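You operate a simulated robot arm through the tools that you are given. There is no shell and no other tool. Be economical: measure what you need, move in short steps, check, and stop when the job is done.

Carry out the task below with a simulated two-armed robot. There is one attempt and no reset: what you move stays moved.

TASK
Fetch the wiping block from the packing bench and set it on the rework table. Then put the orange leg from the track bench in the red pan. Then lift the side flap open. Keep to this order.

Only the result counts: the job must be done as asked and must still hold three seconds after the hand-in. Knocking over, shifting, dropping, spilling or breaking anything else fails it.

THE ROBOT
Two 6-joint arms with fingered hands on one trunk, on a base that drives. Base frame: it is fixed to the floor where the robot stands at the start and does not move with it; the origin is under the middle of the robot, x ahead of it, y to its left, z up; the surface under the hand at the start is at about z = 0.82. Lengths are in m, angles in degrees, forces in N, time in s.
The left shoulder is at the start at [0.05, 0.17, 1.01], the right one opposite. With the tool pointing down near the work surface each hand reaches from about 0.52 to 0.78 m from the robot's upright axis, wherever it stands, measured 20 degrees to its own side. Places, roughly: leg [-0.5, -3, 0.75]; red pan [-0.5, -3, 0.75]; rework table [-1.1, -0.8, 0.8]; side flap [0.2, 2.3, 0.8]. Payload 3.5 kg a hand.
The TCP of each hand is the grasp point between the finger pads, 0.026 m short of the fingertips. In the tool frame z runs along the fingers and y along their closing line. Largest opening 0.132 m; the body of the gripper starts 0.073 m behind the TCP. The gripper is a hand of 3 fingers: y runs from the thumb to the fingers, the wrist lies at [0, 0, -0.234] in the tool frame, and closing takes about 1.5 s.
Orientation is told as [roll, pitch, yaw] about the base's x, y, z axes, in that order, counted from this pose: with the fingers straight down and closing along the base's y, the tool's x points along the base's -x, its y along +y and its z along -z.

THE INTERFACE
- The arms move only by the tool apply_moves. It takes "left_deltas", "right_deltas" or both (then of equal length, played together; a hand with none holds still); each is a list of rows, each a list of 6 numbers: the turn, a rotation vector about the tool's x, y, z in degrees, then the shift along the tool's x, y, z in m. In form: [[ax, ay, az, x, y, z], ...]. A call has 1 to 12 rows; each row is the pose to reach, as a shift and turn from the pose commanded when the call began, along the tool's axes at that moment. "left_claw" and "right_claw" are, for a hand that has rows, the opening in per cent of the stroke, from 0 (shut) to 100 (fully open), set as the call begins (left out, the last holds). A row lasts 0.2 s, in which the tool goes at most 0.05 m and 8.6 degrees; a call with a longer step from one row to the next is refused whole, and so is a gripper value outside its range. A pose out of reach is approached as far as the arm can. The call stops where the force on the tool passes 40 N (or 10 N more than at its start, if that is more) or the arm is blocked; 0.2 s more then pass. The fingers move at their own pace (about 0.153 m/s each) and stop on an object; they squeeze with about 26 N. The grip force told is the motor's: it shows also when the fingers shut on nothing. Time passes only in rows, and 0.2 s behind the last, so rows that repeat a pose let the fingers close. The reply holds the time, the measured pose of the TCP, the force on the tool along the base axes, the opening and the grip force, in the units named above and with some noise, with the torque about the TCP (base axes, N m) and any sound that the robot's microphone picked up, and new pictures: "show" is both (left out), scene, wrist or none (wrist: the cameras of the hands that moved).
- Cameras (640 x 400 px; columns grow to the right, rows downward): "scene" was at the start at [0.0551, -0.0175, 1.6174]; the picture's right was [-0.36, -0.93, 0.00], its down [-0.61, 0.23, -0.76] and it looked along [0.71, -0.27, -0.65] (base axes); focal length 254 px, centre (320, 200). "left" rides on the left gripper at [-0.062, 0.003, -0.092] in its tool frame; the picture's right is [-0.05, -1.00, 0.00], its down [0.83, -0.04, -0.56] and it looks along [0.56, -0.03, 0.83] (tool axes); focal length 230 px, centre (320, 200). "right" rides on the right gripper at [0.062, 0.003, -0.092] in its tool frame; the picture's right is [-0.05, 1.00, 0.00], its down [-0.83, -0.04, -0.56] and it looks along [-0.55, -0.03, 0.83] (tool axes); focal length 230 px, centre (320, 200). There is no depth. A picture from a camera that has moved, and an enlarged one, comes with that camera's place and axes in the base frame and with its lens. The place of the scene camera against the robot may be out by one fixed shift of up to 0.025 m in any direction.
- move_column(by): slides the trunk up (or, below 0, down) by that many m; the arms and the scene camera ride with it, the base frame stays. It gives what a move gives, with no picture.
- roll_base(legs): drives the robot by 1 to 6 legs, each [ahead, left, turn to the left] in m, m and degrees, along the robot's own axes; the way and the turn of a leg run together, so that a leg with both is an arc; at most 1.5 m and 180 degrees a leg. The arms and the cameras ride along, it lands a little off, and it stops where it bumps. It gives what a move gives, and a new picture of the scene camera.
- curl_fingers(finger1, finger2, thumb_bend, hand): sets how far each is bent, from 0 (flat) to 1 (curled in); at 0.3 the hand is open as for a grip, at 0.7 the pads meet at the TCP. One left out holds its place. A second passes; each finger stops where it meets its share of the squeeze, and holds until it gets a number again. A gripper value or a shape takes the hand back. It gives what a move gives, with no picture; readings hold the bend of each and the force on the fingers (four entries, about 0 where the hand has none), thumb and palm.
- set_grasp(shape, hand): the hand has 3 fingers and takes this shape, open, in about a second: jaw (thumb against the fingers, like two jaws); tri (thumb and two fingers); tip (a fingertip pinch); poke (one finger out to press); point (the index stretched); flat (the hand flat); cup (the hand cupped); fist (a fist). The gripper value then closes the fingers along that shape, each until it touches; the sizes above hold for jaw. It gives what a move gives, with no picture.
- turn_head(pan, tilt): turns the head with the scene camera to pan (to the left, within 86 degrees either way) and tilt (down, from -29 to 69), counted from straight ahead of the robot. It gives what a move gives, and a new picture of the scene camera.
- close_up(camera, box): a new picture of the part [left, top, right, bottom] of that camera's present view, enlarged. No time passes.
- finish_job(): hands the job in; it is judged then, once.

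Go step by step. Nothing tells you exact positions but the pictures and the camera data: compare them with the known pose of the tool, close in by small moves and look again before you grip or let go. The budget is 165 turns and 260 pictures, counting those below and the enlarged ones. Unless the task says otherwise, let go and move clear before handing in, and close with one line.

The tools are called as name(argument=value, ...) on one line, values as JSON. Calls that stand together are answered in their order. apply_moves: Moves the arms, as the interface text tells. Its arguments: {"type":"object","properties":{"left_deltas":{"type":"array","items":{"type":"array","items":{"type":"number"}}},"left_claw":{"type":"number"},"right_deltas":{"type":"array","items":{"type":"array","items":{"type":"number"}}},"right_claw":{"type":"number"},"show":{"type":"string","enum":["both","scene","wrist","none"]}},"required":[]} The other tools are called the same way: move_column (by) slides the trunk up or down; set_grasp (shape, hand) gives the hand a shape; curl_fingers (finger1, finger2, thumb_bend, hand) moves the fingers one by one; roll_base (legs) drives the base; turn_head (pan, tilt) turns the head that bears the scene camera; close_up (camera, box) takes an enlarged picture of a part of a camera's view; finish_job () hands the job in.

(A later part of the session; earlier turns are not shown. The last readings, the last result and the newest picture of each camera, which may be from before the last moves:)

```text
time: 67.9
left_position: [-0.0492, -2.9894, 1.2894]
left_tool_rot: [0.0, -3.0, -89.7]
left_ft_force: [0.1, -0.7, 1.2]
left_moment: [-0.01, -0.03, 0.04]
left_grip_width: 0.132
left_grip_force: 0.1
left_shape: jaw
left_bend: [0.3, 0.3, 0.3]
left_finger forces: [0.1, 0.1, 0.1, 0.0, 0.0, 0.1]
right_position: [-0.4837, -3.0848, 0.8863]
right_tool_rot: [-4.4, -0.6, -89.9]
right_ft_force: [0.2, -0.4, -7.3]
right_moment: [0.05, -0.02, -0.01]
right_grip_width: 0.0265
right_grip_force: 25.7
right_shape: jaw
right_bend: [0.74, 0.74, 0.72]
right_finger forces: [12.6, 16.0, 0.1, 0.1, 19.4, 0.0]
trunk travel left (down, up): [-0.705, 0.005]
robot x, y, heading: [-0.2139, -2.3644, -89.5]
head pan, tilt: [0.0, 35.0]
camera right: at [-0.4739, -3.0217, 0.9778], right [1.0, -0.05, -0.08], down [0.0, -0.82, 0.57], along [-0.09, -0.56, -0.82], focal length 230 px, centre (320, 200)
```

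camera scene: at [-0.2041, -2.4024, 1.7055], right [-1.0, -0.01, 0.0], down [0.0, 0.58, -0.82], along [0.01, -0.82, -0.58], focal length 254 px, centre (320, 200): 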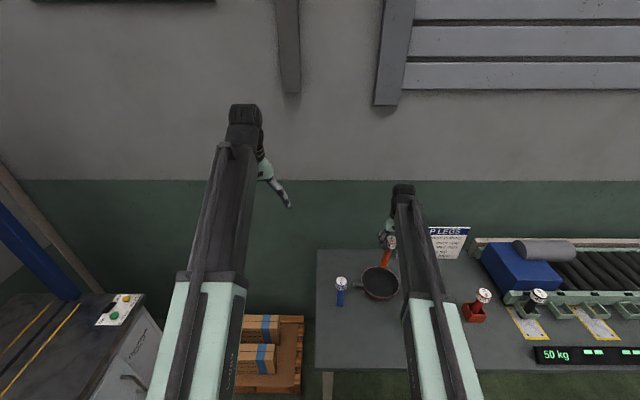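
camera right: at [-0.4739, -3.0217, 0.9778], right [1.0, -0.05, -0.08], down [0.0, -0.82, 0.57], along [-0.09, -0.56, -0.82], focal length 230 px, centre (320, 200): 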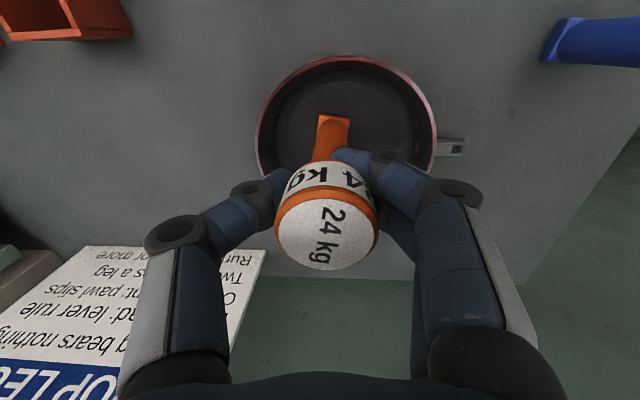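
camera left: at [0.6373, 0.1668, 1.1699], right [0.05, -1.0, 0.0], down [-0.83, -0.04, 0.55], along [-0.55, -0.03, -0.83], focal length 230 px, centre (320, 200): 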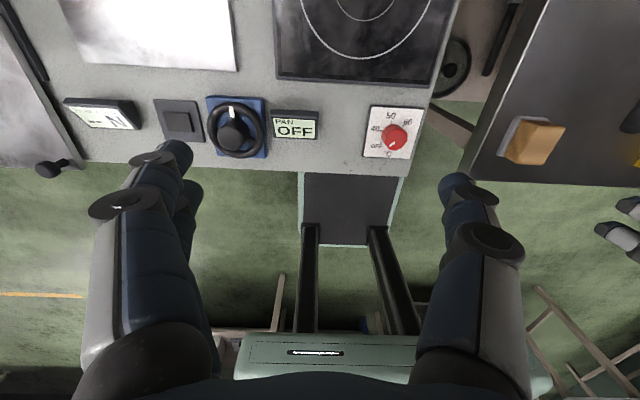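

apply_moves(right_deltas=[[0, 0, 0, 0, 0, 0.003], [0, 0, 0, 0, 0, 0.006], [0, 0, 0, 0, 0, 0.006]], show="none")

close_up(camera="scene", box=[340, 230, 420, 290])

```text
time: 68.7
left_position: [-0.05, -2.9893, 1.2896]
left_tool_rot: [-0.1, -3.1, -89.7]
left_ft_force: [0.1, 0.2, 0.6]
left_moment: [0.03, 0.01, -0.01]
left_grip_width: 0.1319
left_grip_force: 0.0
left_shape: jaw
left_bend: [0.3, 0.3, 0.3]
left_finger forces: [0.0, 0.0, 0.1, 0.1, 0.1, 0.0]
right_position: [-0.4855, -3.085, 0.8811]
right_tool_rot: [-4.5, -0.6, -89.7]
right_ft_force: [-0.5, -0.2, -8.4]
right_moment: [0.04, 0.04, 0.03]
right_grip_width: 0.0265
right_grip_force: 25.9
right_shape: jaw
right_bend: [0.74, 0.74, 0.72]
right_finger forces: [12.5, 15.9, 0.1, 0.0, 19.3, 0.1]
trunk travel left (down, up): [-0.705, 0.005]
robot x, y, heading: [-0.219, -2.3673, -89.4]
head pan, tilt: [0.0, 35.0]
```

```text
6.67 times, centred on (380, 260) of scene
camera zoom: at [-0.201, -2.4002, 1.7056], right [-1.0, -0.01, 0.0], down [0.0, 0.57, -0.82], along [0.0, -0.82, -0.57], focal length 1694 px, centre (-80, -200)
```

zoom: 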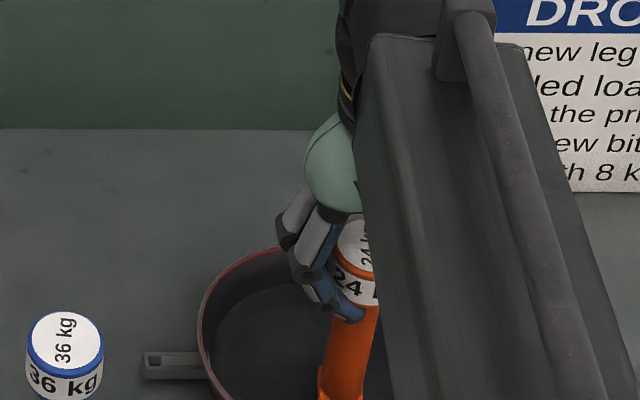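

apply_moves(right_deltas=[[0, 0, 0, 0, 0, 0.003], [0, 0, 0, 0, 0, 0.005], [0, 0, 0, 0, 0, 0.005]], show="none")

apply_moves(right_deltas=[[0, 0, 0, 0, 0, 0.003], [0, 0, 0, 0, 0, 0.003]], show="none")

```text
time: 69.5
left_position: [-0.0493, -2.9905, 1.2896]
left_tool_rot: [-0.1, -3.2, -89.6]
left_ft_force: [1.0, -0.4, -0.8]
left_moment: [0.0, -0.01, 0.0]
left_grip_width: 0.1321
left_grip_force: 0.0
left_shape: jaw
left_bend: [0.3, 0.3, 0.3]
left_finger forces: [0.0, 0.0, 0.1, 0.0, 0.0, 0.0]
right_position: [-0.4849, -3.0846, 0.8753]
right_tool_rot: [-4.6, -0.6, -89.8]
right_ft_force: [-0.9, 0.0, -7.2]
right_moment: [0.04, 0.01, 0.02]
right_grip_width: 0.0265
right_grip_force: 26.2
right_shape: jaw
right_bend: [0.74, 0.74, 0.72]
right_finger forces: [12.5, 15.9, 0.0, 0.0, 19.2, 0.1]
trunk travel left (down, up): [-0.705, 0.005]
robot x, y, heading: [-0.2174, -2.3651, -89.6]
head pan, tilt: [0.0, 35.0]
```

```text
time: 70.1
left_position: [-0.0501, -2.9898, 1.2913]
left_tool_rot: [0.0, -3.0, -89.6]
left_ft_force: [0.0, -0.5, 0.1]
left_moment: [-0.02, 0.01, 0.01]
left_grip_width: 0.1318
left_grip_force: 0.1
left_shape: jaw
left_bend: [0.3, 0.3, 0.3]
left_finger forces: [0.0, 0.0, 0.0, 0.0, 0.1, 0.1]
right_position: [-0.4873, -3.0838, 0.8738]
right_tool_rot: [-4.5, -0.6, -89.8]
right_ft_force: [0.1, 0.5, -7.6]
right_moment: [0.07, 0.0, -0.02]
right_grip_width: 0.0267
right_grip_force: 25.7
right_shape: jaw
right_bend: [0.74, 0.74, 0.72]
right_finger forces: [12.6, 16.0, 0.0, 0.0, 19.2, 0.1]
trunk travel left (down, up): [-0.705, 0.005]
robot x, y, heading: [-0.2176, -2.363, -89.5]
head pan, tilt: [0.0, 35.0]
```

apply_moves(right_deltas=[[0, 0, 0, 0, 0, 0.003], [0, 0, 0, 0, 0, 0.003]], show="none")

apply_moves(right_deltas=[[0, 0, 0, 0, 0, 0.003], [0, 0, 0, 0, 0, 0.003]], show="wrist")

close_up(camera="scene", box=[340, 245, 420, 305])

```text
time: 70.7
left_position: [-0.0491, -2.9883, 1.2904]
left_tool_rot: [-0.1, -3.2, -89.7]
left_ft_force: [-0.2, -0.2, -0.1]
left_moment: [-0.03, 0.0, 0.02]
left_grip_width: 0.1321
left_grip_force: 0.0
left_shape: jaw
left_bend: [0.3, 0.3, 0.3]
left_finger forces: [0.0, 0.0, 0.0, 0.0, 0.0, 0.0]
right_position: [-0.4865, -3.085, 0.8711]
right_tool_rot: [-4.4, -0.7, -89.8]
right_ft_force: [-1.0, -1.1, 3.1]
right_moment: [-0.01, -0.16, -0.01]
right_grip_width: 0.0269
right_grip_force: 26.0
right_shape: jaw
right_bend: [0.74, 0.74, 0.73]
right_finger forces: [12.9, 15.6, 0.0, 0.1, 18.6, 0.0]
trunk travel left (down, up): [-0.705, 0.005]
robot x, y, heading: [-0.2178, -2.3659, -89.7]
head pan, tilt: [0.0, 35.0]
```

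```text
time: 71.3
left_position: [-0.0494, -2.9877, 1.2903]
left_tool_rot: [-0.2, -3.2, -89.7]
left_ft_force: [0.4, -0.5, -0.4]
left_moment: [0.01, -0.01, 0.0]
left_grip_width: 0.1322
left_grip_force: 0.0
left_shape: jaw
left_bend: [0.3, 0.3, 0.3]
left_finger forces: [0.0, 0.1, 0.1, 0.1, 0.0, 0.0]
right_position: [-0.4862, -3.0842, 0.8682]
right_tool_rot: [-4.6, -0.8, -89.8]
right_ft_force: [-0.7, -2.3, 15.4]
right_moment: [-0.1, -0.31, -0.02]
right_grip_width: 0.0272
right_grip_force: 26.1
right_shape: jaw
right_bend: [0.75, 0.75, 0.74]
right_finger forces: [11.2, 18.4, 0.0, 0.1, 19.2, 0.1]
trunk travel left (down, up): [-0.705, 0.005]
robot x, y, heading: [-0.2167, -2.3647, -89.7]
head pan, tilt: [0.0, 35.0]
camera right: at [-0.4757, -3.0208, 0.9599], right [1.0, -0.05, -0.08], down [0.0, -0.82, 0.57], along [-0.09, -0.57, -0.82], focal length 230 px, centre (320, 200)
```

right: 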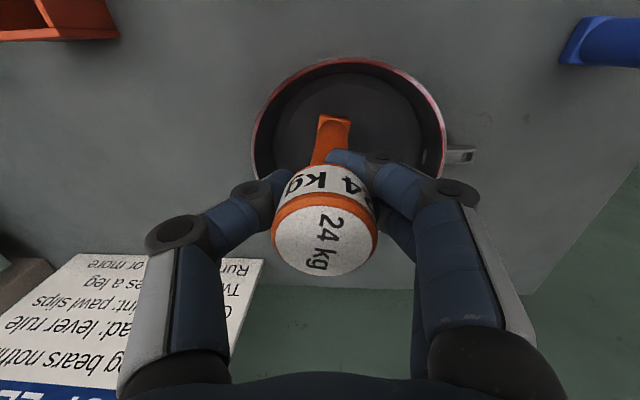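

```text
6.67 times, centred on (380, 275) of scene
camera zoom: at [-0.2002, -2.398, 1.7059], right [-1.0, -0.01, 0.0], down [0.0, 0.57, -0.82], along [0.0, -0.82, -0.57], focal length 1694 px, centre (-80, -300)
```

zoom: 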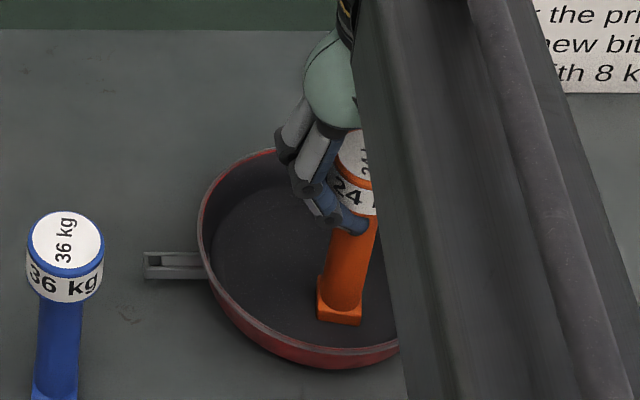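

The foot rests on the pan floor and the leg looks upright. I unload a little and open gently.

apply_moves(right_deltas=[[0, 0, 0, 0, 0, -0.002], [0, 0, 0, 0, 0, -0.003]], show="none")

apply_moves(right_deltas=[[0, 0, 0, 0, 0, 0], [0, 0, 0, 0, 0, 0], [0, 0, 0, 0, 0, 0], [0, 0, 0, 0, 0, 0]], right_claw=35, show="wrist")

```text
time: 71.9
left_position: [-0.0476, -2.9886, 1.2899]
left_tool_rot: [-0.1, -3.2, -89.7]
left_ft_force: [-0.5, -0.4, -0.6]
left_moment: [0.0, 0.02, -0.02]
left_grip_width: 0.1319
left_grip_force: 0.0
left_shape: jaw
left_bend: [0.3, 0.3, 0.3]
left_finger forces: [0.0, 0.0, 0.1, 0.1, 0.0, 0.1]
right_position: [-0.486, -3.0837, 0.8689]
right_tool_rot: [-4.5, -0.6, -89.9]
right_ft_force: [-0.1, -2.5, 2.6]
right_moment: [-0.12, -0.22, -0.02]
right_grip_width: 0.027
right_grip_force: 25.6
right_shape: jaw
right_bend: [0.74, 0.75, 0.74]
right_finger forces: [10.8, 17.9, 0.0, 0.0, 18.2, 0.1]
trunk travel left (down, up): [-0.705, 0.005]
robot x, y, heading: [-0.214, -2.3649, -89.7]
head pan, tilt: [0.0, 35.0]
```

```text
time: 72.9
left_position: [-0.0489, -2.9887, 1.2901]
left_tool_rot: [0.0, -3.2, -89.7]
left_ft_force: [-0.7, 0.3, -1.2]
left_moment: [0.01, -0.02, -0.02]
left_grip_width: 0.1319
left_grip_force: 0.0
left_shape: jaw
left_bend: [0.3, 0.3, 0.3]
left_finger forces: [0.0, 0.1, 0.1, 0.0, 0.0, 0.1]
right_position: [-0.4858, -3.0832, 0.8699]
right_tool_rot: [-4.5, -0.6, -89.7]
right_ft_force: [1.0, 0.1, 0.1]
right_moment: [0.01, 0.03, 0.02]
right_grip_width: 0.0458
right_grip_force: 0.0
right_shape: jaw
right_bend: [0.74, 0.74, 0.7]
right_finger forces: [0.0, 0.1, 0.0, 0.1, 0.0, 0.0]
trunk travel left (down, up): [-0.705, 0.005]
robot x, y, heading: [-0.2178, -2.3598, -89.3]
head pan, tilt: [0.0, 35.0]
camera right: at [-0.4753, -3.0213, 0.9614], right [1.0, -0.05, -0.08], down [0.0, -0.82, 0.57], along [-0.09, -0.56, -0.82], focal length 230 px, centre (320, 200)
```

right: 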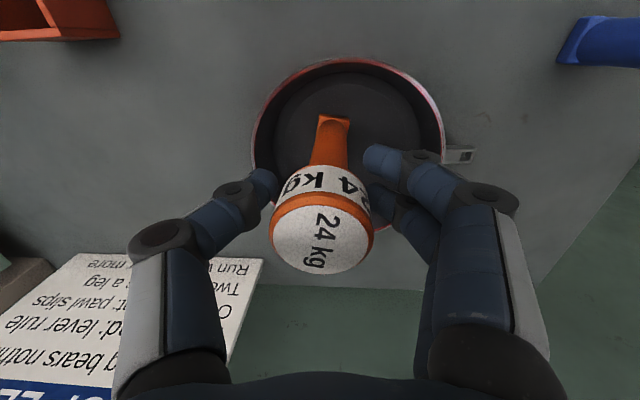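

The leg stands on its own in the pan. I open further, then go straight up.

apply_moves(right_deltas=[[0, 0, 0, 0, 0, 0], [0, 0, 0, 0, 0, 0], [0, 0, 0, 0, 0, 0]], right_claw=70, show="wrist")

```text
time: 73.7
left_position: [-0.0499, -2.9899, 1.29]
left_tool_rot: [-0.1, -3.2, -89.7]
left_ft_force: [-0.1, -0.6, 0.3]
left_moment: [-0.02, 0.0, -0.02]
left_grip_width: 0.1318
left_grip_force: 0.1
left_shape: jaw
left_bend: [0.3, 0.3, 0.3]
left_finger forces: [0.0, 0.0, 0.0, 0.0, 0.0, 0.0]
right_position: [-0.4865, -3.083, 0.8716]
right_tool_rot: [-4.5, -0.6, -89.8]
right_ft_force: [-0.9, -0.3, -0.2]
right_moment: [-0.01, -0.01, 0.0]
right_grip_width: 0.0922
right_grip_force: 0.0
right_shape: jaw
right_bend: [0.68, 0.68, 0.64]
right_finger forces: [0.0, 0.0, 0.0, 0.0, 0.0, 0.0]
trunk travel left (down, up): [-0.705, 0.005]
robot x, y, heading: [-0.2192, -2.3636, -89.5]
head pan, tilt: [0.0, 35.0]
camera right: at [-0.4754, -3.0214, 0.9615], right [1.0, -0.05, -0.08], down [0.0, -0.82, 0.57], along [-0.09, -0.56, -0.82], focal length 230 px, centre (320, 200)
```

right: 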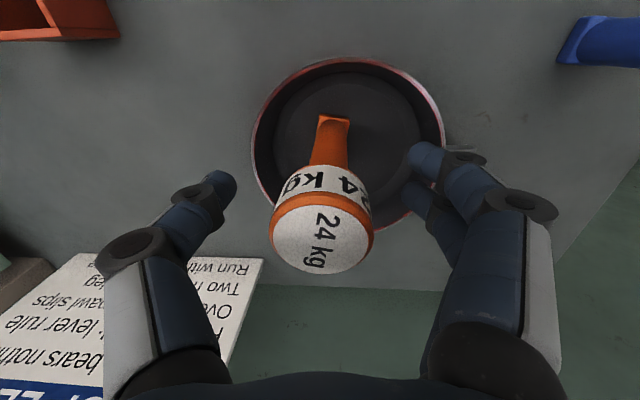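

apply_moves(right_deltas=[[0, 0, 0, 0, 0, -0.03], [0, 0, 0, 0, 0, -0.06], [0, 0, 0, 0, 0, -0.09], [0, 0, 0, 0.02, 0, -0.12], [0, 0, 0, 0.05, 0, -0.15], [0, 0, 0, 0.08, 0, -0.18], [0, 0, 0, 0.11, 0, -0.21], [0, 0, 0, 0.14, 0, -0.24]])

close_up(camera="scene", box=[320, 230, 420, 305])

```text
time: 75.5
left_position: [-0.0498, -2.9892, 1.2919]
left_tool_rot: [-0.1, -3.3, -89.7]
left_ft_force: [0.0, 0.1, -0.8]
left_moment: [0.0, 0.01, 0.0]
left_grip_width: 0.132
left_grip_force: 0.2
left_shape: jaw
left_bend: [0.3, 0.3, 0.3]
left_finger forces: [0.1, 0.0, 0.1, 0.0, 0.0, 0.0]
right_position: [-0.4675, -2.9398, 1.1078]
right_tool_rot: [-4.5, -0.9, -89.8]
right_ft_force: [0.7, -0.2, -0.2]
right_moment: [-0.01, 0.02, -0.01]
right_grip_width: 0.0918
right_grip_force: 0.2
right_shape: jaw
right_bend: [0.68, 0.68, 0.64]
right_finger forces: [0.1, 0.0, 0.0, 0.1, 0.1, 0.0]
trunk travel left (down, up): [-0.705, 0.005]
robot x, y, heading: [-0.2185, -2.3637, -90.0]
head pan, tilt: [0.0, 35.0]
camera scene: at [-0.2005, -2.3986, 1.7057], right [-1.0, -0.01, 0.0], down [0.0, 0.57, -0.82], along [0.0, -0.82, -0.57], focal length 254 px, centre (320, 200)
camera right: at [-0.4569, -2.8769, 1.1998], right [1.0, -0.05, -0.08], down [0.0, -0.82, 0.57], along [-0.09, -0.56, -0.82], focal length 230 px, centre (320, 200)
```

scene: 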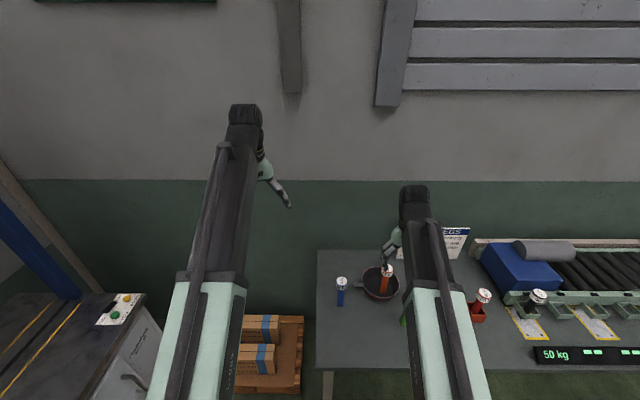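
right: 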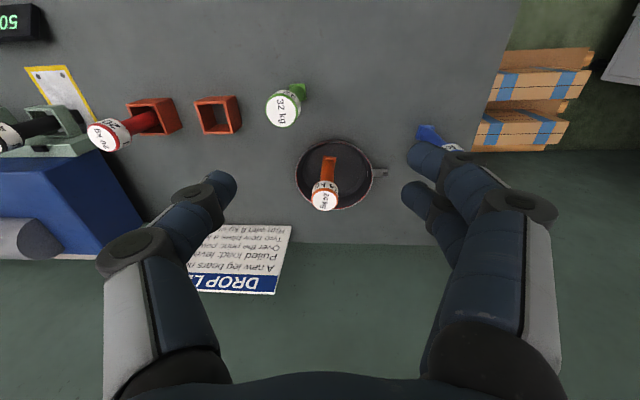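

```text
5.33 times, centred on (370, 268) of scene
camera zoom: at [-0.2005, -2.3986, 1.7057], right [-1.0, -0.01, 0.0], down [0.0, 0.57, -0.82], along [0.0, -0.82, -0.57], focal length 1355 px, centre (53, -160)
```

zoom: 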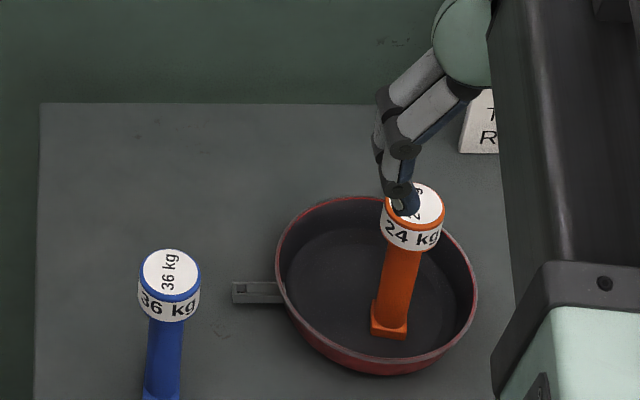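

The orange leg stands in the red pan. I tuck the hands in, back away and head toward the side flap.

apply_moves(right_deltas=[[-4.5, 0, 0, 0.03, 0, -0.01], [-4.5, 0, 0, 0.06, 0.03, -0.02], [-4.5, 0, 0, 0.08, 0.06, -0.02]], left_deltas=[[0, 0, 0, 0.03, 0, 0.03], [0, 0, 0, 0.06, 0, 0.06], [0, 0, 0, 0.09, 0, 0.09]], show="none")

roll_base(legs=[[-1.2, 0.1, 0], [-1.0, 0, 0], [0, 0, 90]])

```text
time: 76.3
left_position: [-0.0505, -2.9031, 1.1963]
left_tool_rot: [-0.2, -3.2, -89.7]
left_ft_force: [0.4, 0.8, 0.2]
left_moment: [0.02, 0.01, 0.01]
left_grip_width: 0.1316
left_grip_force: 0.1
left_shape: jaw
left_bend: [0.3, 0.3, 0.3]
left_finger forces: [0.1, 0.0, 0.0, 0.0, 0.0, 0.0]
right_position: [-0.4062, -2.8598, 1.1228]
right_tool_rot: [0.0, -0.6, -89.7]
right_ft_force: [-0.6, 0.0, -0.5]
right_moment: [0.03, 0.0, -0.01]
right_grip_width: 0.0924
right_grip_force: 0.1
right_shape: jaw
right_bend: [0.68, 0.68, 0.64]
right_finger forces: [0.0, 0.0, 0.0, 0.1, 0.0, 0.0]
trunk travel left (down, up): [-0.705, 0.005]
robot x, y, heading: [-0.2162, -2.3651, -89.8]
head pan, tilt: [0.0, 35.0]
```

```text
time: 91.1
left_position: [0.4226, 0.0042, 1.1958]
left_tool_rot: [-0.1, -3.1, 0.2]
left_ft_force: [0.6, 0.5, -0.3]
left_moment: [-0.01, -0.02, 0.0]
left_grip_width: 0.1318
left_grip_force: 0.2
left_shape: jaw
left_bend: [0.3, 0.3, 0.3]
left_finger forces: [0.0, 0.1, 0.0, 0.1, 0.0, 0.0]
right_position: [0.3782, -0.352, 1.122]
right_tool_rot: [0.0, -0.7, 0.1]
right_ft_force: [-0.2, 0.4, -0.9]
right_moment: [0.0, 0.0, 0.0]
right_grip_width: 0.0922
right_grip_force: 0.1
right_shape: jaw
right_bend: [0.68, 0.68, 0.64]
right_finger forces: [0.0, 0.1, 0.0, 0.0, 0.0, 0.0]
trunk travel left (down, up): [-0.705, 0.005]
robot x, y, heading: [-0.1175, -0.1591, -0.3]
head pan, tilt: [0.0, 35.0]
camera scene: at [-0.054, -0.1488, 1.7057], right [0.0, -1.0, 0.0], down [-0.57, 0.0, -0.82], along [0.82, 0.0, -0.57], focal length 254 px, centre (320, 200)
```

scene: 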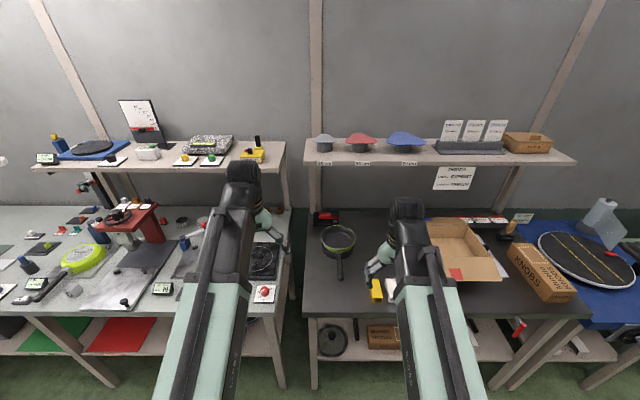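

roll_base(legs=[[0, 0, 90], [0.9, 0, 0]])

close_up(camera="scene", box=[220, 60, 460, 210])

```text
time: 99.6
left_position: [-0.2735, 1.2839, 1.1958]
left_tool_rot: [0.1, -3.1, 89.6]
left_ft_force: [0.2, 0.5, 0.9]
left_moment: [-0.04, -0.02, -0.02]
left_grip_width: 0.1317
left_grip_force: 0.0
left_shape: jaw
left_bend: [0.3, 0.3, 0.3]
left_finger forces: [0.0, 0.1, 0.0, 0.1, 0.0, 0.1]
right_position: [0.0824, 1.2357, 1.1213]
right_tool_rot: [0.0, -0.5, 89.5]
right_ft_force: [0.5, 0.6, -0.2]
right_moment: [-0.03, -0.02, 0.02]
right_grip_width: 0.0922
right_grip_force: 0.1
right_shape: jaw
right_bend: [0.68, 0.68, 0.64]
right_finger forces: [0.0, 0.0, 0.0, 0.0, 0.0, 0.0]
trunk travel left (down, up): [-0.705, 0.005]
robot x, y, heading: [-0.1143, 0.7395, 89.5]
head pan, tilt: [0.0, 35.0]
camera scene: at [-0.0965, 0.8013, 1.7056], right [1.0, -0.01, 0.0], down [0.0, -0.57, -0.82], along [0.01, 0.82, -0.57], focal length 254 px, centre (320, 200)
```

scene: 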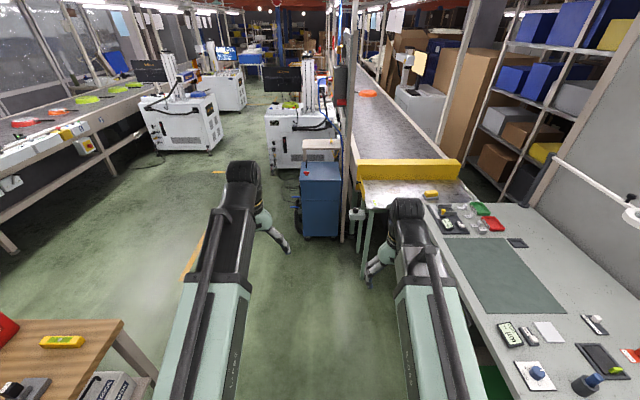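

```text
2.67 times, centred on (340, 135) of scene
camera zoom: at [-0.0965, 0.8013, 1.7056], right [1.0, -0.01, 0.0], down [0.0, -0.57, -0.82], along [0.01, 0.82, -0.57], focal length 678 px, centre (267, 373)
```

zoom: 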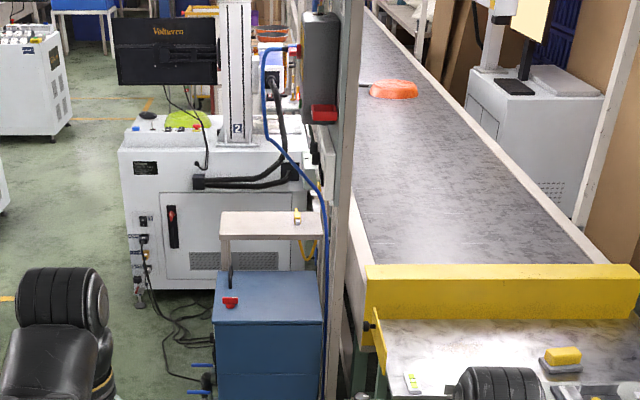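

The flap's listed place is near the left corner of the belt end with the yellow board. I go a bit closer and zoom.

roll_base(legs=[[0.35, 0, 0]])

turn_head(pan=-15, tilt=35)

close_up(camera="scene", box=[240, 120, 400, 220])

```text
time: 101.9
left_position: [-0.2664, 1.6363, 1.1942]
left_tool_rot: [0.0, -3.1, 89.3]
left_ft_force: [-0.3, 0.0, -0.2]
left_moment: [0.0, -0.01, -0.03]
left_grip_width: 0.1319
left_grip_force: 0.0
left_shape: jaw
left_bend: [0.3, 0.3, 0.3]
left_finger forces: [0.0, 0.1, 0.0, 0.0, 0.0, 0.0]
right_position: [0.0884, 1.5852, 1.1209]
right_tool_rot: [0.0, -0.6, 89.2]
right_ft_force: [0.4, 0.0, 0.2]
right_moment: [0.0, 0.0, 0.0]
right_grip_width: 0.0921
right_grip_force: 0.0
right_shape: jaw
right_bend: [0.68, 0.68, 0.64]
right_finger forces: [0.1, 0.0, 0.0, 0.1, 0.0, 0.1]
trunk travel left (down, up): [-0.705, 0.005]
robot x, y, heading: [-0.1107, 1.0893, 89.3]
head pan, tilt: [0.0, 35.0]
camera scene: at [-0.0929, 1.1536, 1.7056], right [1.0, -0.01, 0.0], down [-0.01, -0.57, -0.82], along [0.01, 0.82, -0.57], focal length 254 px, centre (320, 200)
```

scene: 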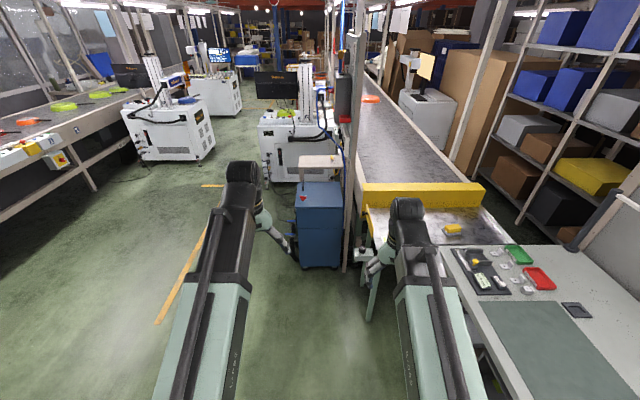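

```text
time: 102.7
left_position: [-0.2667, 1.6357, 1.1958]
left_tool_rot: [0.0, -3.2, 89.2]
left_ft_force: [0.5, 0.4, -0.8]
left_moment: [0.0, 0.03, -0.01]
left_grip_width: 0.1319
left_grip_force: 0.1
left_shape: jaw
left_bend: [0.3, 0.3, 0.3]
left_finger forces: [0.0, 0.0, 0.0, 0.0, 0.0, 0.1]
right_position: [0.087, 1.584, 1.1213]
right_tool_rot: [0.0, -0.6, 89.3]
right_ft_force: [0.4, -0.3, -0.3]
right_moment: [0.01, -0.03, 0.01]
right_grip_width: 0.0918
right_grip_force: 0.0
right_shape: jaw
right_bend: [0.68, 0.68, 0.64]
right_finger forces: [0.0, 0.0, 0.0, 0.0, 0.1, 0.1]
trunk travel left (down, up): [-0.705, 0.005]
robot x, y, heading: [-0.109, 1.0943, 89.4]
head pan, tilt: [-15.0, 35.0]
camera scene: at [-0.0702, 1.1489, 1.7057], right [0.96, -0.27, 0.0], down [-0.15, -0.55, -0.82], along [0.22, 0.79, -0.57], focal length 254 px, centre (320, 200)
```

scene: 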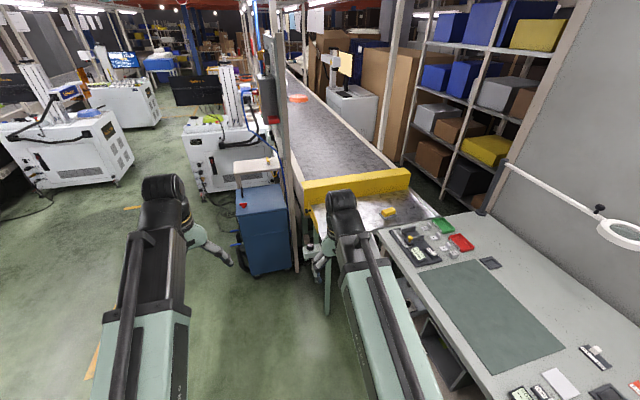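

```text
4.00 times, centred on (320, 170) of scene
camera zoom: at [-0.0702, 1.1489, 1.7057], right [0.96, -0.27, 0.0], down [-0.15, -0.55, -0.82], along [0.22, 0.79, -0.57], focal length 1016 px, centre (320, 320)
```

zoom: 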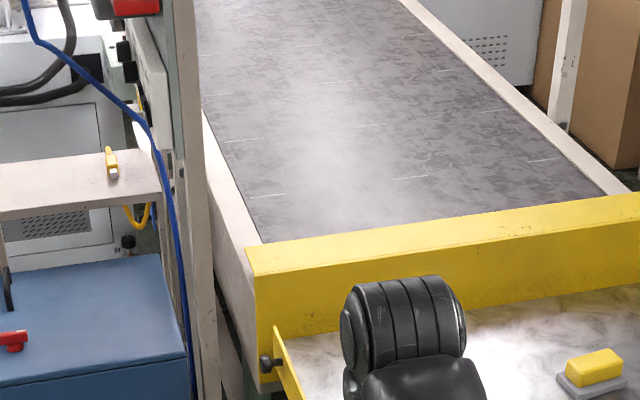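

close_up(camera="right", box=[0, 0, 640, 400])

apply_moves(right_deltas=[[0, 0, 0, 0, 0.04, 0], [0, 0, 0, 0, 0.08, 0], [0, 0, 0, 0, 0.12, 0], [0, 0, 0, 0, 0.16, 0], [0, 0, 0, 0, 0.2, 0]], show="none")

close_up(camera="scene", box=[280, 160, 420, 250])

```text
1.00 times, centred on (320, 200) of right (not enlarged: the box is as wide or as high as the picture)
camera zoom: at [0.0846, 1.5223, 1.2143], right [-1.0, 0.06, 0.0], down [0.05, 0.82, 0.56], along [0.04, 0.56, -0.83], focal length 230 px, centre (320, 200)
```

zoom: 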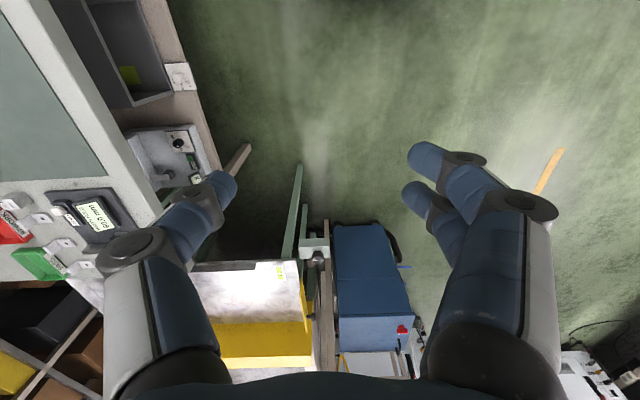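

```text
time: 103.8
left_position: [-0.2673, 1.6335, 1.1962]
left_tool_rot: [-0.1, -3.2, 89.4]
left_ft_force: [-0.3, -0.6, -1.4]
left_moment: [0.01, -0.01, 0.0]
left_grip_width: 0.1318
left_grip_force: 0.0
left_shape: jaw
left_bend: [0.3, 0.3, 0.3]
left_finger forces: [0.0, 0.1, 0.1, 0.1, 0.1, 0.1]
right_position: [-0.1136, 1.5882, 1.1205]
right_tool_rot: [0.0, -0.6, 89.3]
right_ft_force: [-0.8, 1.3, -0.7]
right_moment: [0.01, 0.02, 0.02]
right_grip_width: 0.0921
right_grip_force: 0.2
right_shape: jaw
right_bend: [0.68, 0.68, 0.64]
right_finger forces: [0.0, 0.1, 0.1, 0.0, 0.1, 0.0]
trunk travel left (down, up): [-0.705, 0.005]
robot x, y, heading: [-0.1087, 1.0894, 89.3]
head pan, tilt: [-15.0, 35.0]
```

```text
4.44 times, centred on (350, 205) of scene
camera zoom: at [-0.0708, 1.1489, 1.7057], right [0.96, -0.27, 0.0], down [-0.15, -0.55, -0.82], along [0.22, 0.79, -0.57], focal length 1129 px, centre (187, 178)
```

zoom: 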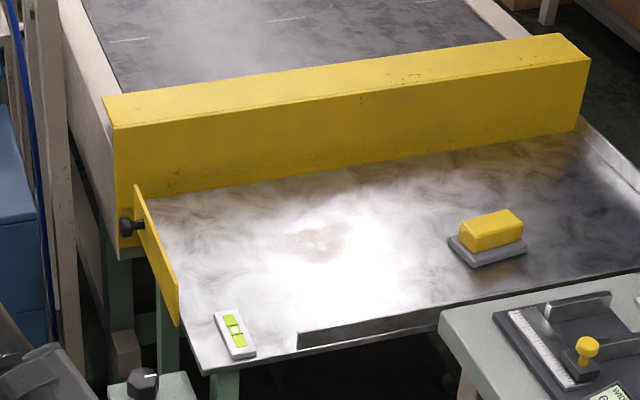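

The yellow plate with a black knob along the left edge of the metal tray is the side flap. I get closer for a better look at its hinge.

roll_base(legs=[[0.25, 0, 0]])

turn_head(pan=-15, tilt=50)

close_up(camera="right", box=[0, 0, 640, 400])

```text
time: 105.7
left_position: [-0.2645, 1.8874, 1.1958]
left_tool_rot: [0.0, -3.1, 89.4]
left_ft_force: [0.0, 0.1, 0.5]
left_moment: [-0.02, 0.02, 0.01]
left_grip_width: 0.1317
left_grip_force: 0.0
left_shape: jaw
left_bend: [0.3, 0.3, 0.3]
left_finger forces: [0.0, 0.0, 0.0, 0.0, 0.0, 0.0]
right_position: [-0.1106, 1.8407, 1.1201]
right_tool_rot: [0.0, -0.5, 89.3]
right_ft_force: [0.5, 0.5, 0.2]
right_moment: [-0.02, 0.02, 0.01]
right_grip_width: 0.092
right_grip_force: 0.1
right_shape: jaw
right_bend: [0.68, 0.68, 0.64]
right_finger forces: [0.0, 0.0, 0.0, 0.0, 0.0, 0.0]
trunk travel left (down, up): [-0.705, 0.005]
robot x, y, heading: [-0.1072, 1.3448, 89.6]
head pan, tilt: [-15.0, 35.0]
camera scene: at [-0.0675, 1.4023, 1.7056], right [0.96, -0.27, 0.0], down [-0.15, -0.55, -0.82], along [0.22, 0.79, -0.57], focal length 254 px, centre (320, 200)
```

scene: 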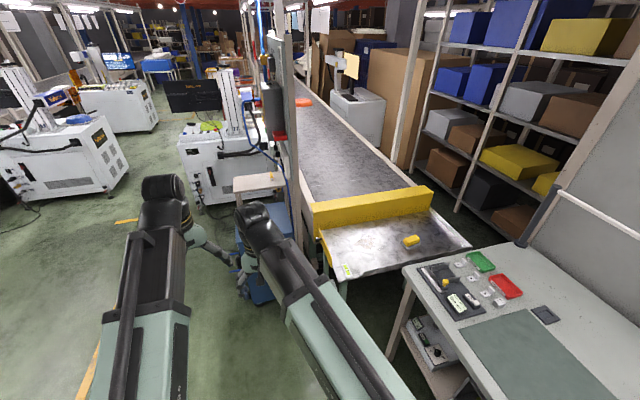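

```text
time: 106.5
left_position: [-0.2654, 1.885, 1.1957]
left_tool_rot: [0.0, -3.2, 89.4]
left_ft_force: [-0.2, -0.3, -0.6]
left_moment: [-0.02, 0.04, -0.02]
left_grip_width: 0.1321
left_grip_force: 0.1
left_shape: jaw
left_bend: [0.3, 0.3, 0.3]
left_finger forces: [0.1, 0.0, 0.0, 0.0, 0.1, 0.0]
right_position: [-0.1104, 1.8394, 1.1213]
right_tool_rot: [0.0, -0.7, 89.4]
right_ft_force: [0.0, -0.3, 0.4]
right_moment: [0.02, 0.02, 0.0]
right_grip_width: 0.0921
right_grip_force: 0.0
right_shape: jaw
right_bend: [0.68, 0.68, 0.64]
right_finger forces: [0.0, 0.0, 0.0, 0.0, 0.1, 0.0]
trunk travel left (down, up): [-0.705, 0.005]
robot x, y, heading: [-0.1094, 1.3443, 89.6]
head pan, tilt: [-15.0, 50.0]
camera scene: at [-0.0704, 1.3899, 1.684], right [0.96, -0.27, 0.0], down [-0.21, -0.74, -0.64], along [0.17, 0.62, -0.77], focal length 254 px, centre (320, 200)
```

scene: 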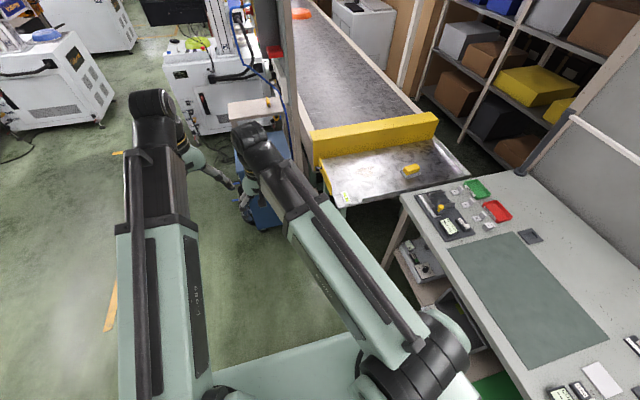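

```text
1.00 times, centred on (320, 200) of right (not enlarged: the box is as wide or as high as the picture)
camera zoom: at [-0.1133, 1.7773, 1.213], right [-1.0, 0.06, 0.0], down [0.05, 0.82, 0.56], along [0.04, 0.56, -0.83], focal length 230 px, centre (320, 200)
```

zoom: 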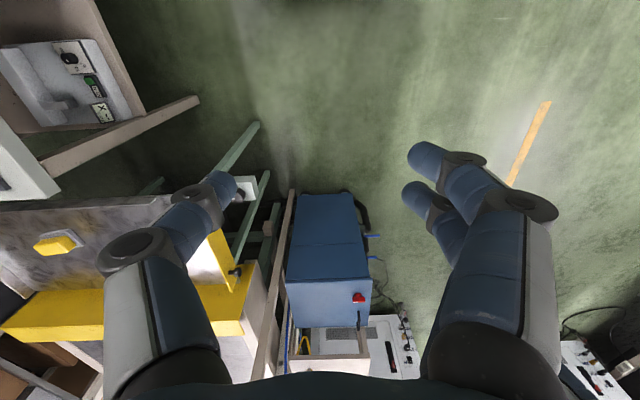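

close_up(camera="right", box=[180, 160, 300, 310])

close_up(camera="scene", box=[280, 130, 380, 220])

```text
2.67 times, centred on (240, 235) of right
camera zoom: at [-0.1133, 1.7773, 1.213], right [-1.0, 0.06, 0.0], down [0.05, 0.82, 0.56], along [0.04, 0.56, -0.83], focal length 614 px, centre (533, 107)
```

zoom: 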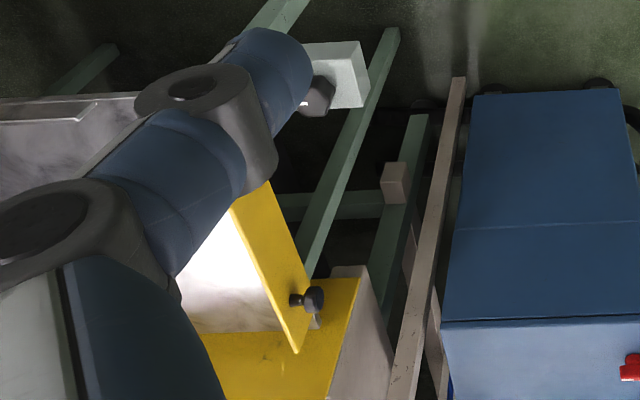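

```text
4.44 times, centred on (330, 175) of scene
camera zoom: at [-0.0704, 1.3899, 1.684], right [0.96, -0.27, 0.0], down [-0.21, -0.74, -0.64], along [0.17, 0.62, -0.77], focal length 1129 px, centre (276, 311)
```

zoom: 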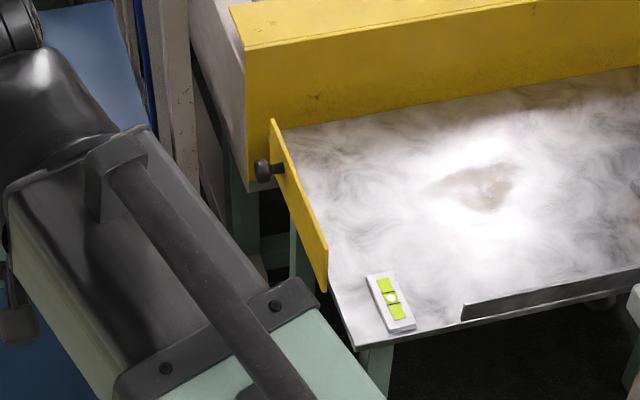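

The flap is a narrow yellow plate along the tray's left edge, black knob near its far end. I bring the right wrist camera over it for a close look.

apply_moves(right_deltas=[[0, 0, 0, -0.02, -0.04, 0], [0, 0, 0, -0.04, -0.08, 0], [0, 0, 0, -0.065, -0.12, 0], [0, 0, 0, -0.09, -0.16, 0], [0, 0, 0, -0.115, -0.2, 0], [0, 0, 0, -0.14, -0.24, 0], [0, 0, 0, -0.16, -0.26, 0]], right_claw=100)

close_up(camera="right", box=[240, 80, 440, 280])

```text
time: 108.0
left_position: [-0.2649, 1.8854, 1.196]
left_tool_rot: [0.0, -3.2, 89.4]
left_ft_force: [0.4, 0.5, -0.3]
left_moment: [0.03, 0.0, 0.0]
left_grip_width: 0.1318
left_grip_force: 0.0
left_shape: jaw
left_bend: [0.3, 0.3, 0.3]
left_finger forces: [0.0, 0.0, 0.0, 0.1, 0.0, 0.0]
right_position: [0.1527, 1.9984, 1.1227]
right_tool_rot: [-0.1, -0.7, 89.5]
right_ft_force: [-0.5, -0.1, 0.0]
right_moment: [-0.04, 0.0, -0.02]
right_grip_width: 0.1316
right_grip_force: 0.0
right_shape: jaw
right_bend: [0.3, 0.3, 0.3]
right_finger forces: [0.0, 0.1, 0.1, 0.0, 0.0, 0.0]
trunk travel left (down, up): [-0.705, 0.005]
robot x, y, heading: [-0.1094, 1.343, 89.7]
head pan, tilt: [-15.0, 50.0]
camera scene: at [-0.0703, 1.3901, 1.6839], right [0.96, -0.27, 0.0], down [-0.21, -0.74, -0.64], along [0.17, 0.62, -0.77], focal length 254 px, centre (320, 200)
camera right: at [0.1496, 1.9355, 1.2145], right [-1.0, 0.06, 0.0], down [0.05, 0.82, 0.56], along [0.04, 0.56, -0.83], focal length 230 px, centre (320, 200)
```

scene: 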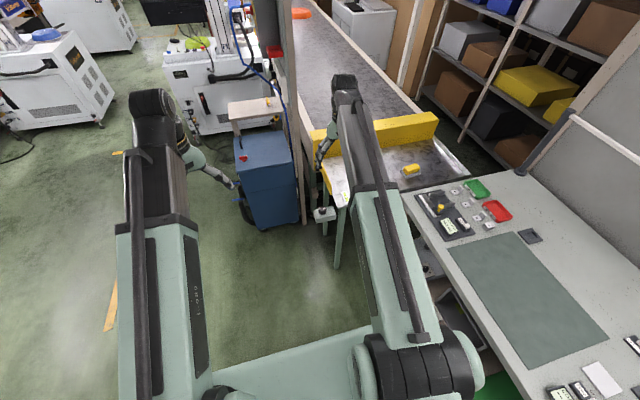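
right: 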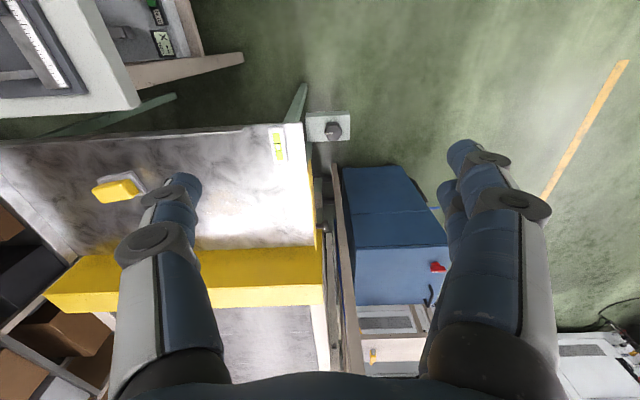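

```text
2.00 times, centred on (340, 180) of right
camera zoom: at [0.1496, 1.9355, 1.2145], right [-1.0, 0.06, 0.0], down [0.05, 0.82, 0.56], along [0.04, 0.56, -0.83], focal length 460 px, centre (280, 240)
```

zoom: 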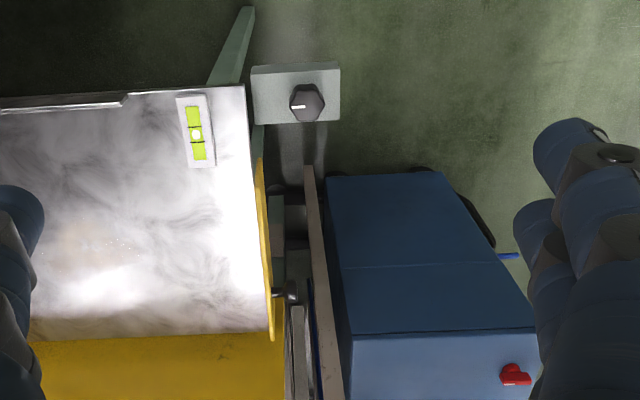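

close_up(camera="right", box=[300, 150, 360, 270])

close_up(camera="scene", box=[305, 140, 365, 200])

```text
3.33 times, centred on (330, 210) of right
camera zoom: at [0.1496, 1.9355, 1.2145], right [-1.0, 0.06, 0.0], down [0.05, 0.82, 0.56], along [0.04, 0.56, -0.83], focal length 767 px, centre (287, 167)
```

zoom: 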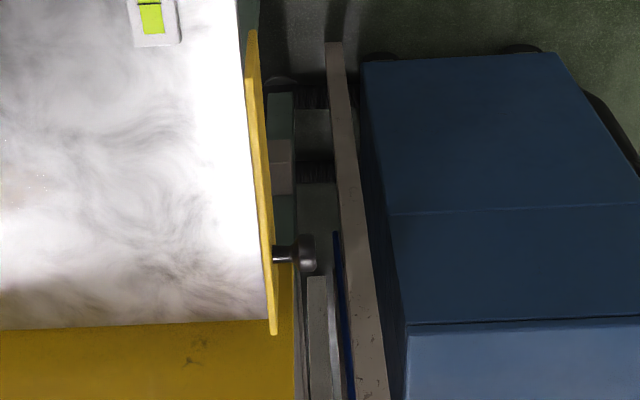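

```text
6.67 times, centred on (335, 170) of scene
camera zoom: at [-0.0703, 1.3901, 1.6839], right [0.96, -0.27, 0.0], down [-0.21, -0.74, -0.64], along [0.17, 0.62, -0.77], focal length 1694 px, centre (220, 400)
```

zoom: 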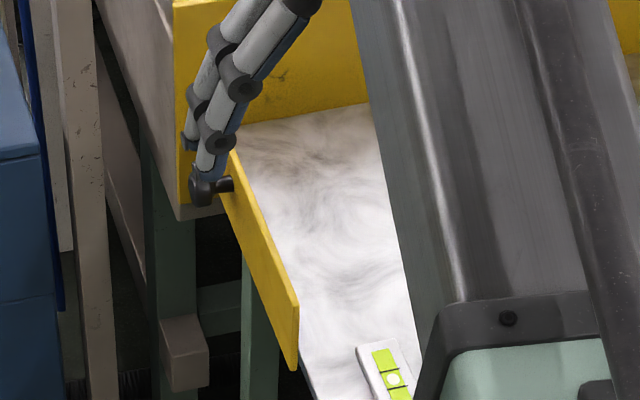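

The knob is a mushroom head on a stem at about (0.161, 2.307, 0.777), sticking out toward -x near the far end of the plate. I'll grip its rim from the front with the thumb below and fingers above, so first I turn the right hand to close along y.

apply_moves(right_deltas=[[0, 0, 8.2, 0, 0, 0], [0, 0, 16.4, 0, 0, 0], [0, 0, 24.6, 0, 0, 0], [0, 0, 32.8, 0, 0, 0], [0, 0, 41, 0, 0, 0], [0, 0, 49.2, 0, 0, 0], [0, 0, 57.4, 0, 0, 0], [0, 0, 65.6, 0, 0, 0], [0, 0, 73.8, 0, 0, 0], [0, 0, 82, 0, 0, 0], [0, 0, 90, 0, 0, 0]], show="wrist")

```text
time: 110.5
left_position: [-0.2648, 1.8858, 1.1954]
left_tool_rot: [-0.1, -3.2, 89.3]
left_ft_force: [-0.4, 0.5, -0.2]
left_moment: [-0.01, 0.04, 0.0]
left_grip_width: 0.132
left_grip_force: 0.1
left_shape: jaw
left_bend: [0.3, 0.3, 0.3]
left_finger forces: [0.0, 0.0, 0.1, 0.0, 0.1, 0.1]
right_position: [0.1531, 1.9965, 1.1236]
right_tool_rot: [0.6, 0.0, -0.7]
right_ft_force: [0.5, -0.3, -0.7]
right_moment: [-0.01, -0.02, 0.04]
right_grip_width: 0.1321
right_grip_force: 0.0
right_shape: jaw
right_bend: [0.3, 0.3, 0.3]
right_finger forces: [0.0, 0.0, 0.0, 0.0, 0.0, 0.0]
trunk travel left (down, up): [-0.705, 0.005]
robot x, y, heading: [-0.1076, 1.3438, 89.4]
head pan, tilt: [-15.0, 50.0]
camera right: at [0.091, 1.9998, 1.2154], right [0.07, 1.0, 0.01], down [0.83, -0.06, 0.56], along [0.55, -0.03, -0.83], focal length 230 px, centre (320, 200)
```

right: 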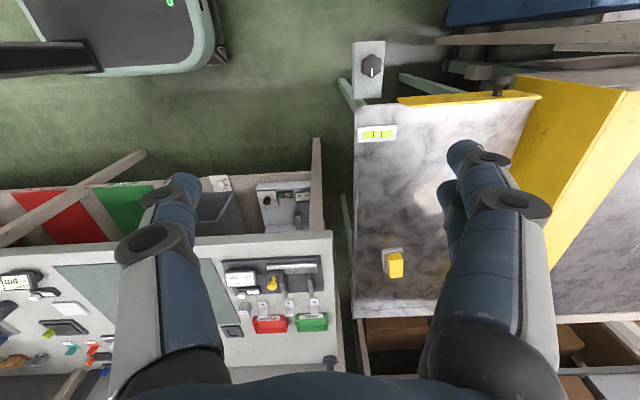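

close_up(camera="right", box=[380, 60, 580, 150])

```text
3.20 times, centred on (480, 105) of right
camera zoom: at [0.091, 1.9998, 1.2154], right [0.07, 1.0, 0.01], down [0.83, -0.06, 0.56], along [0.55, -0.03, -0.83], focal length 736 px, centre (-192, 504)
```

zoom: 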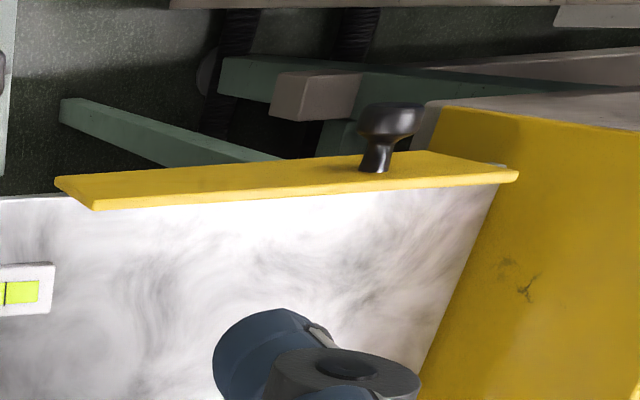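

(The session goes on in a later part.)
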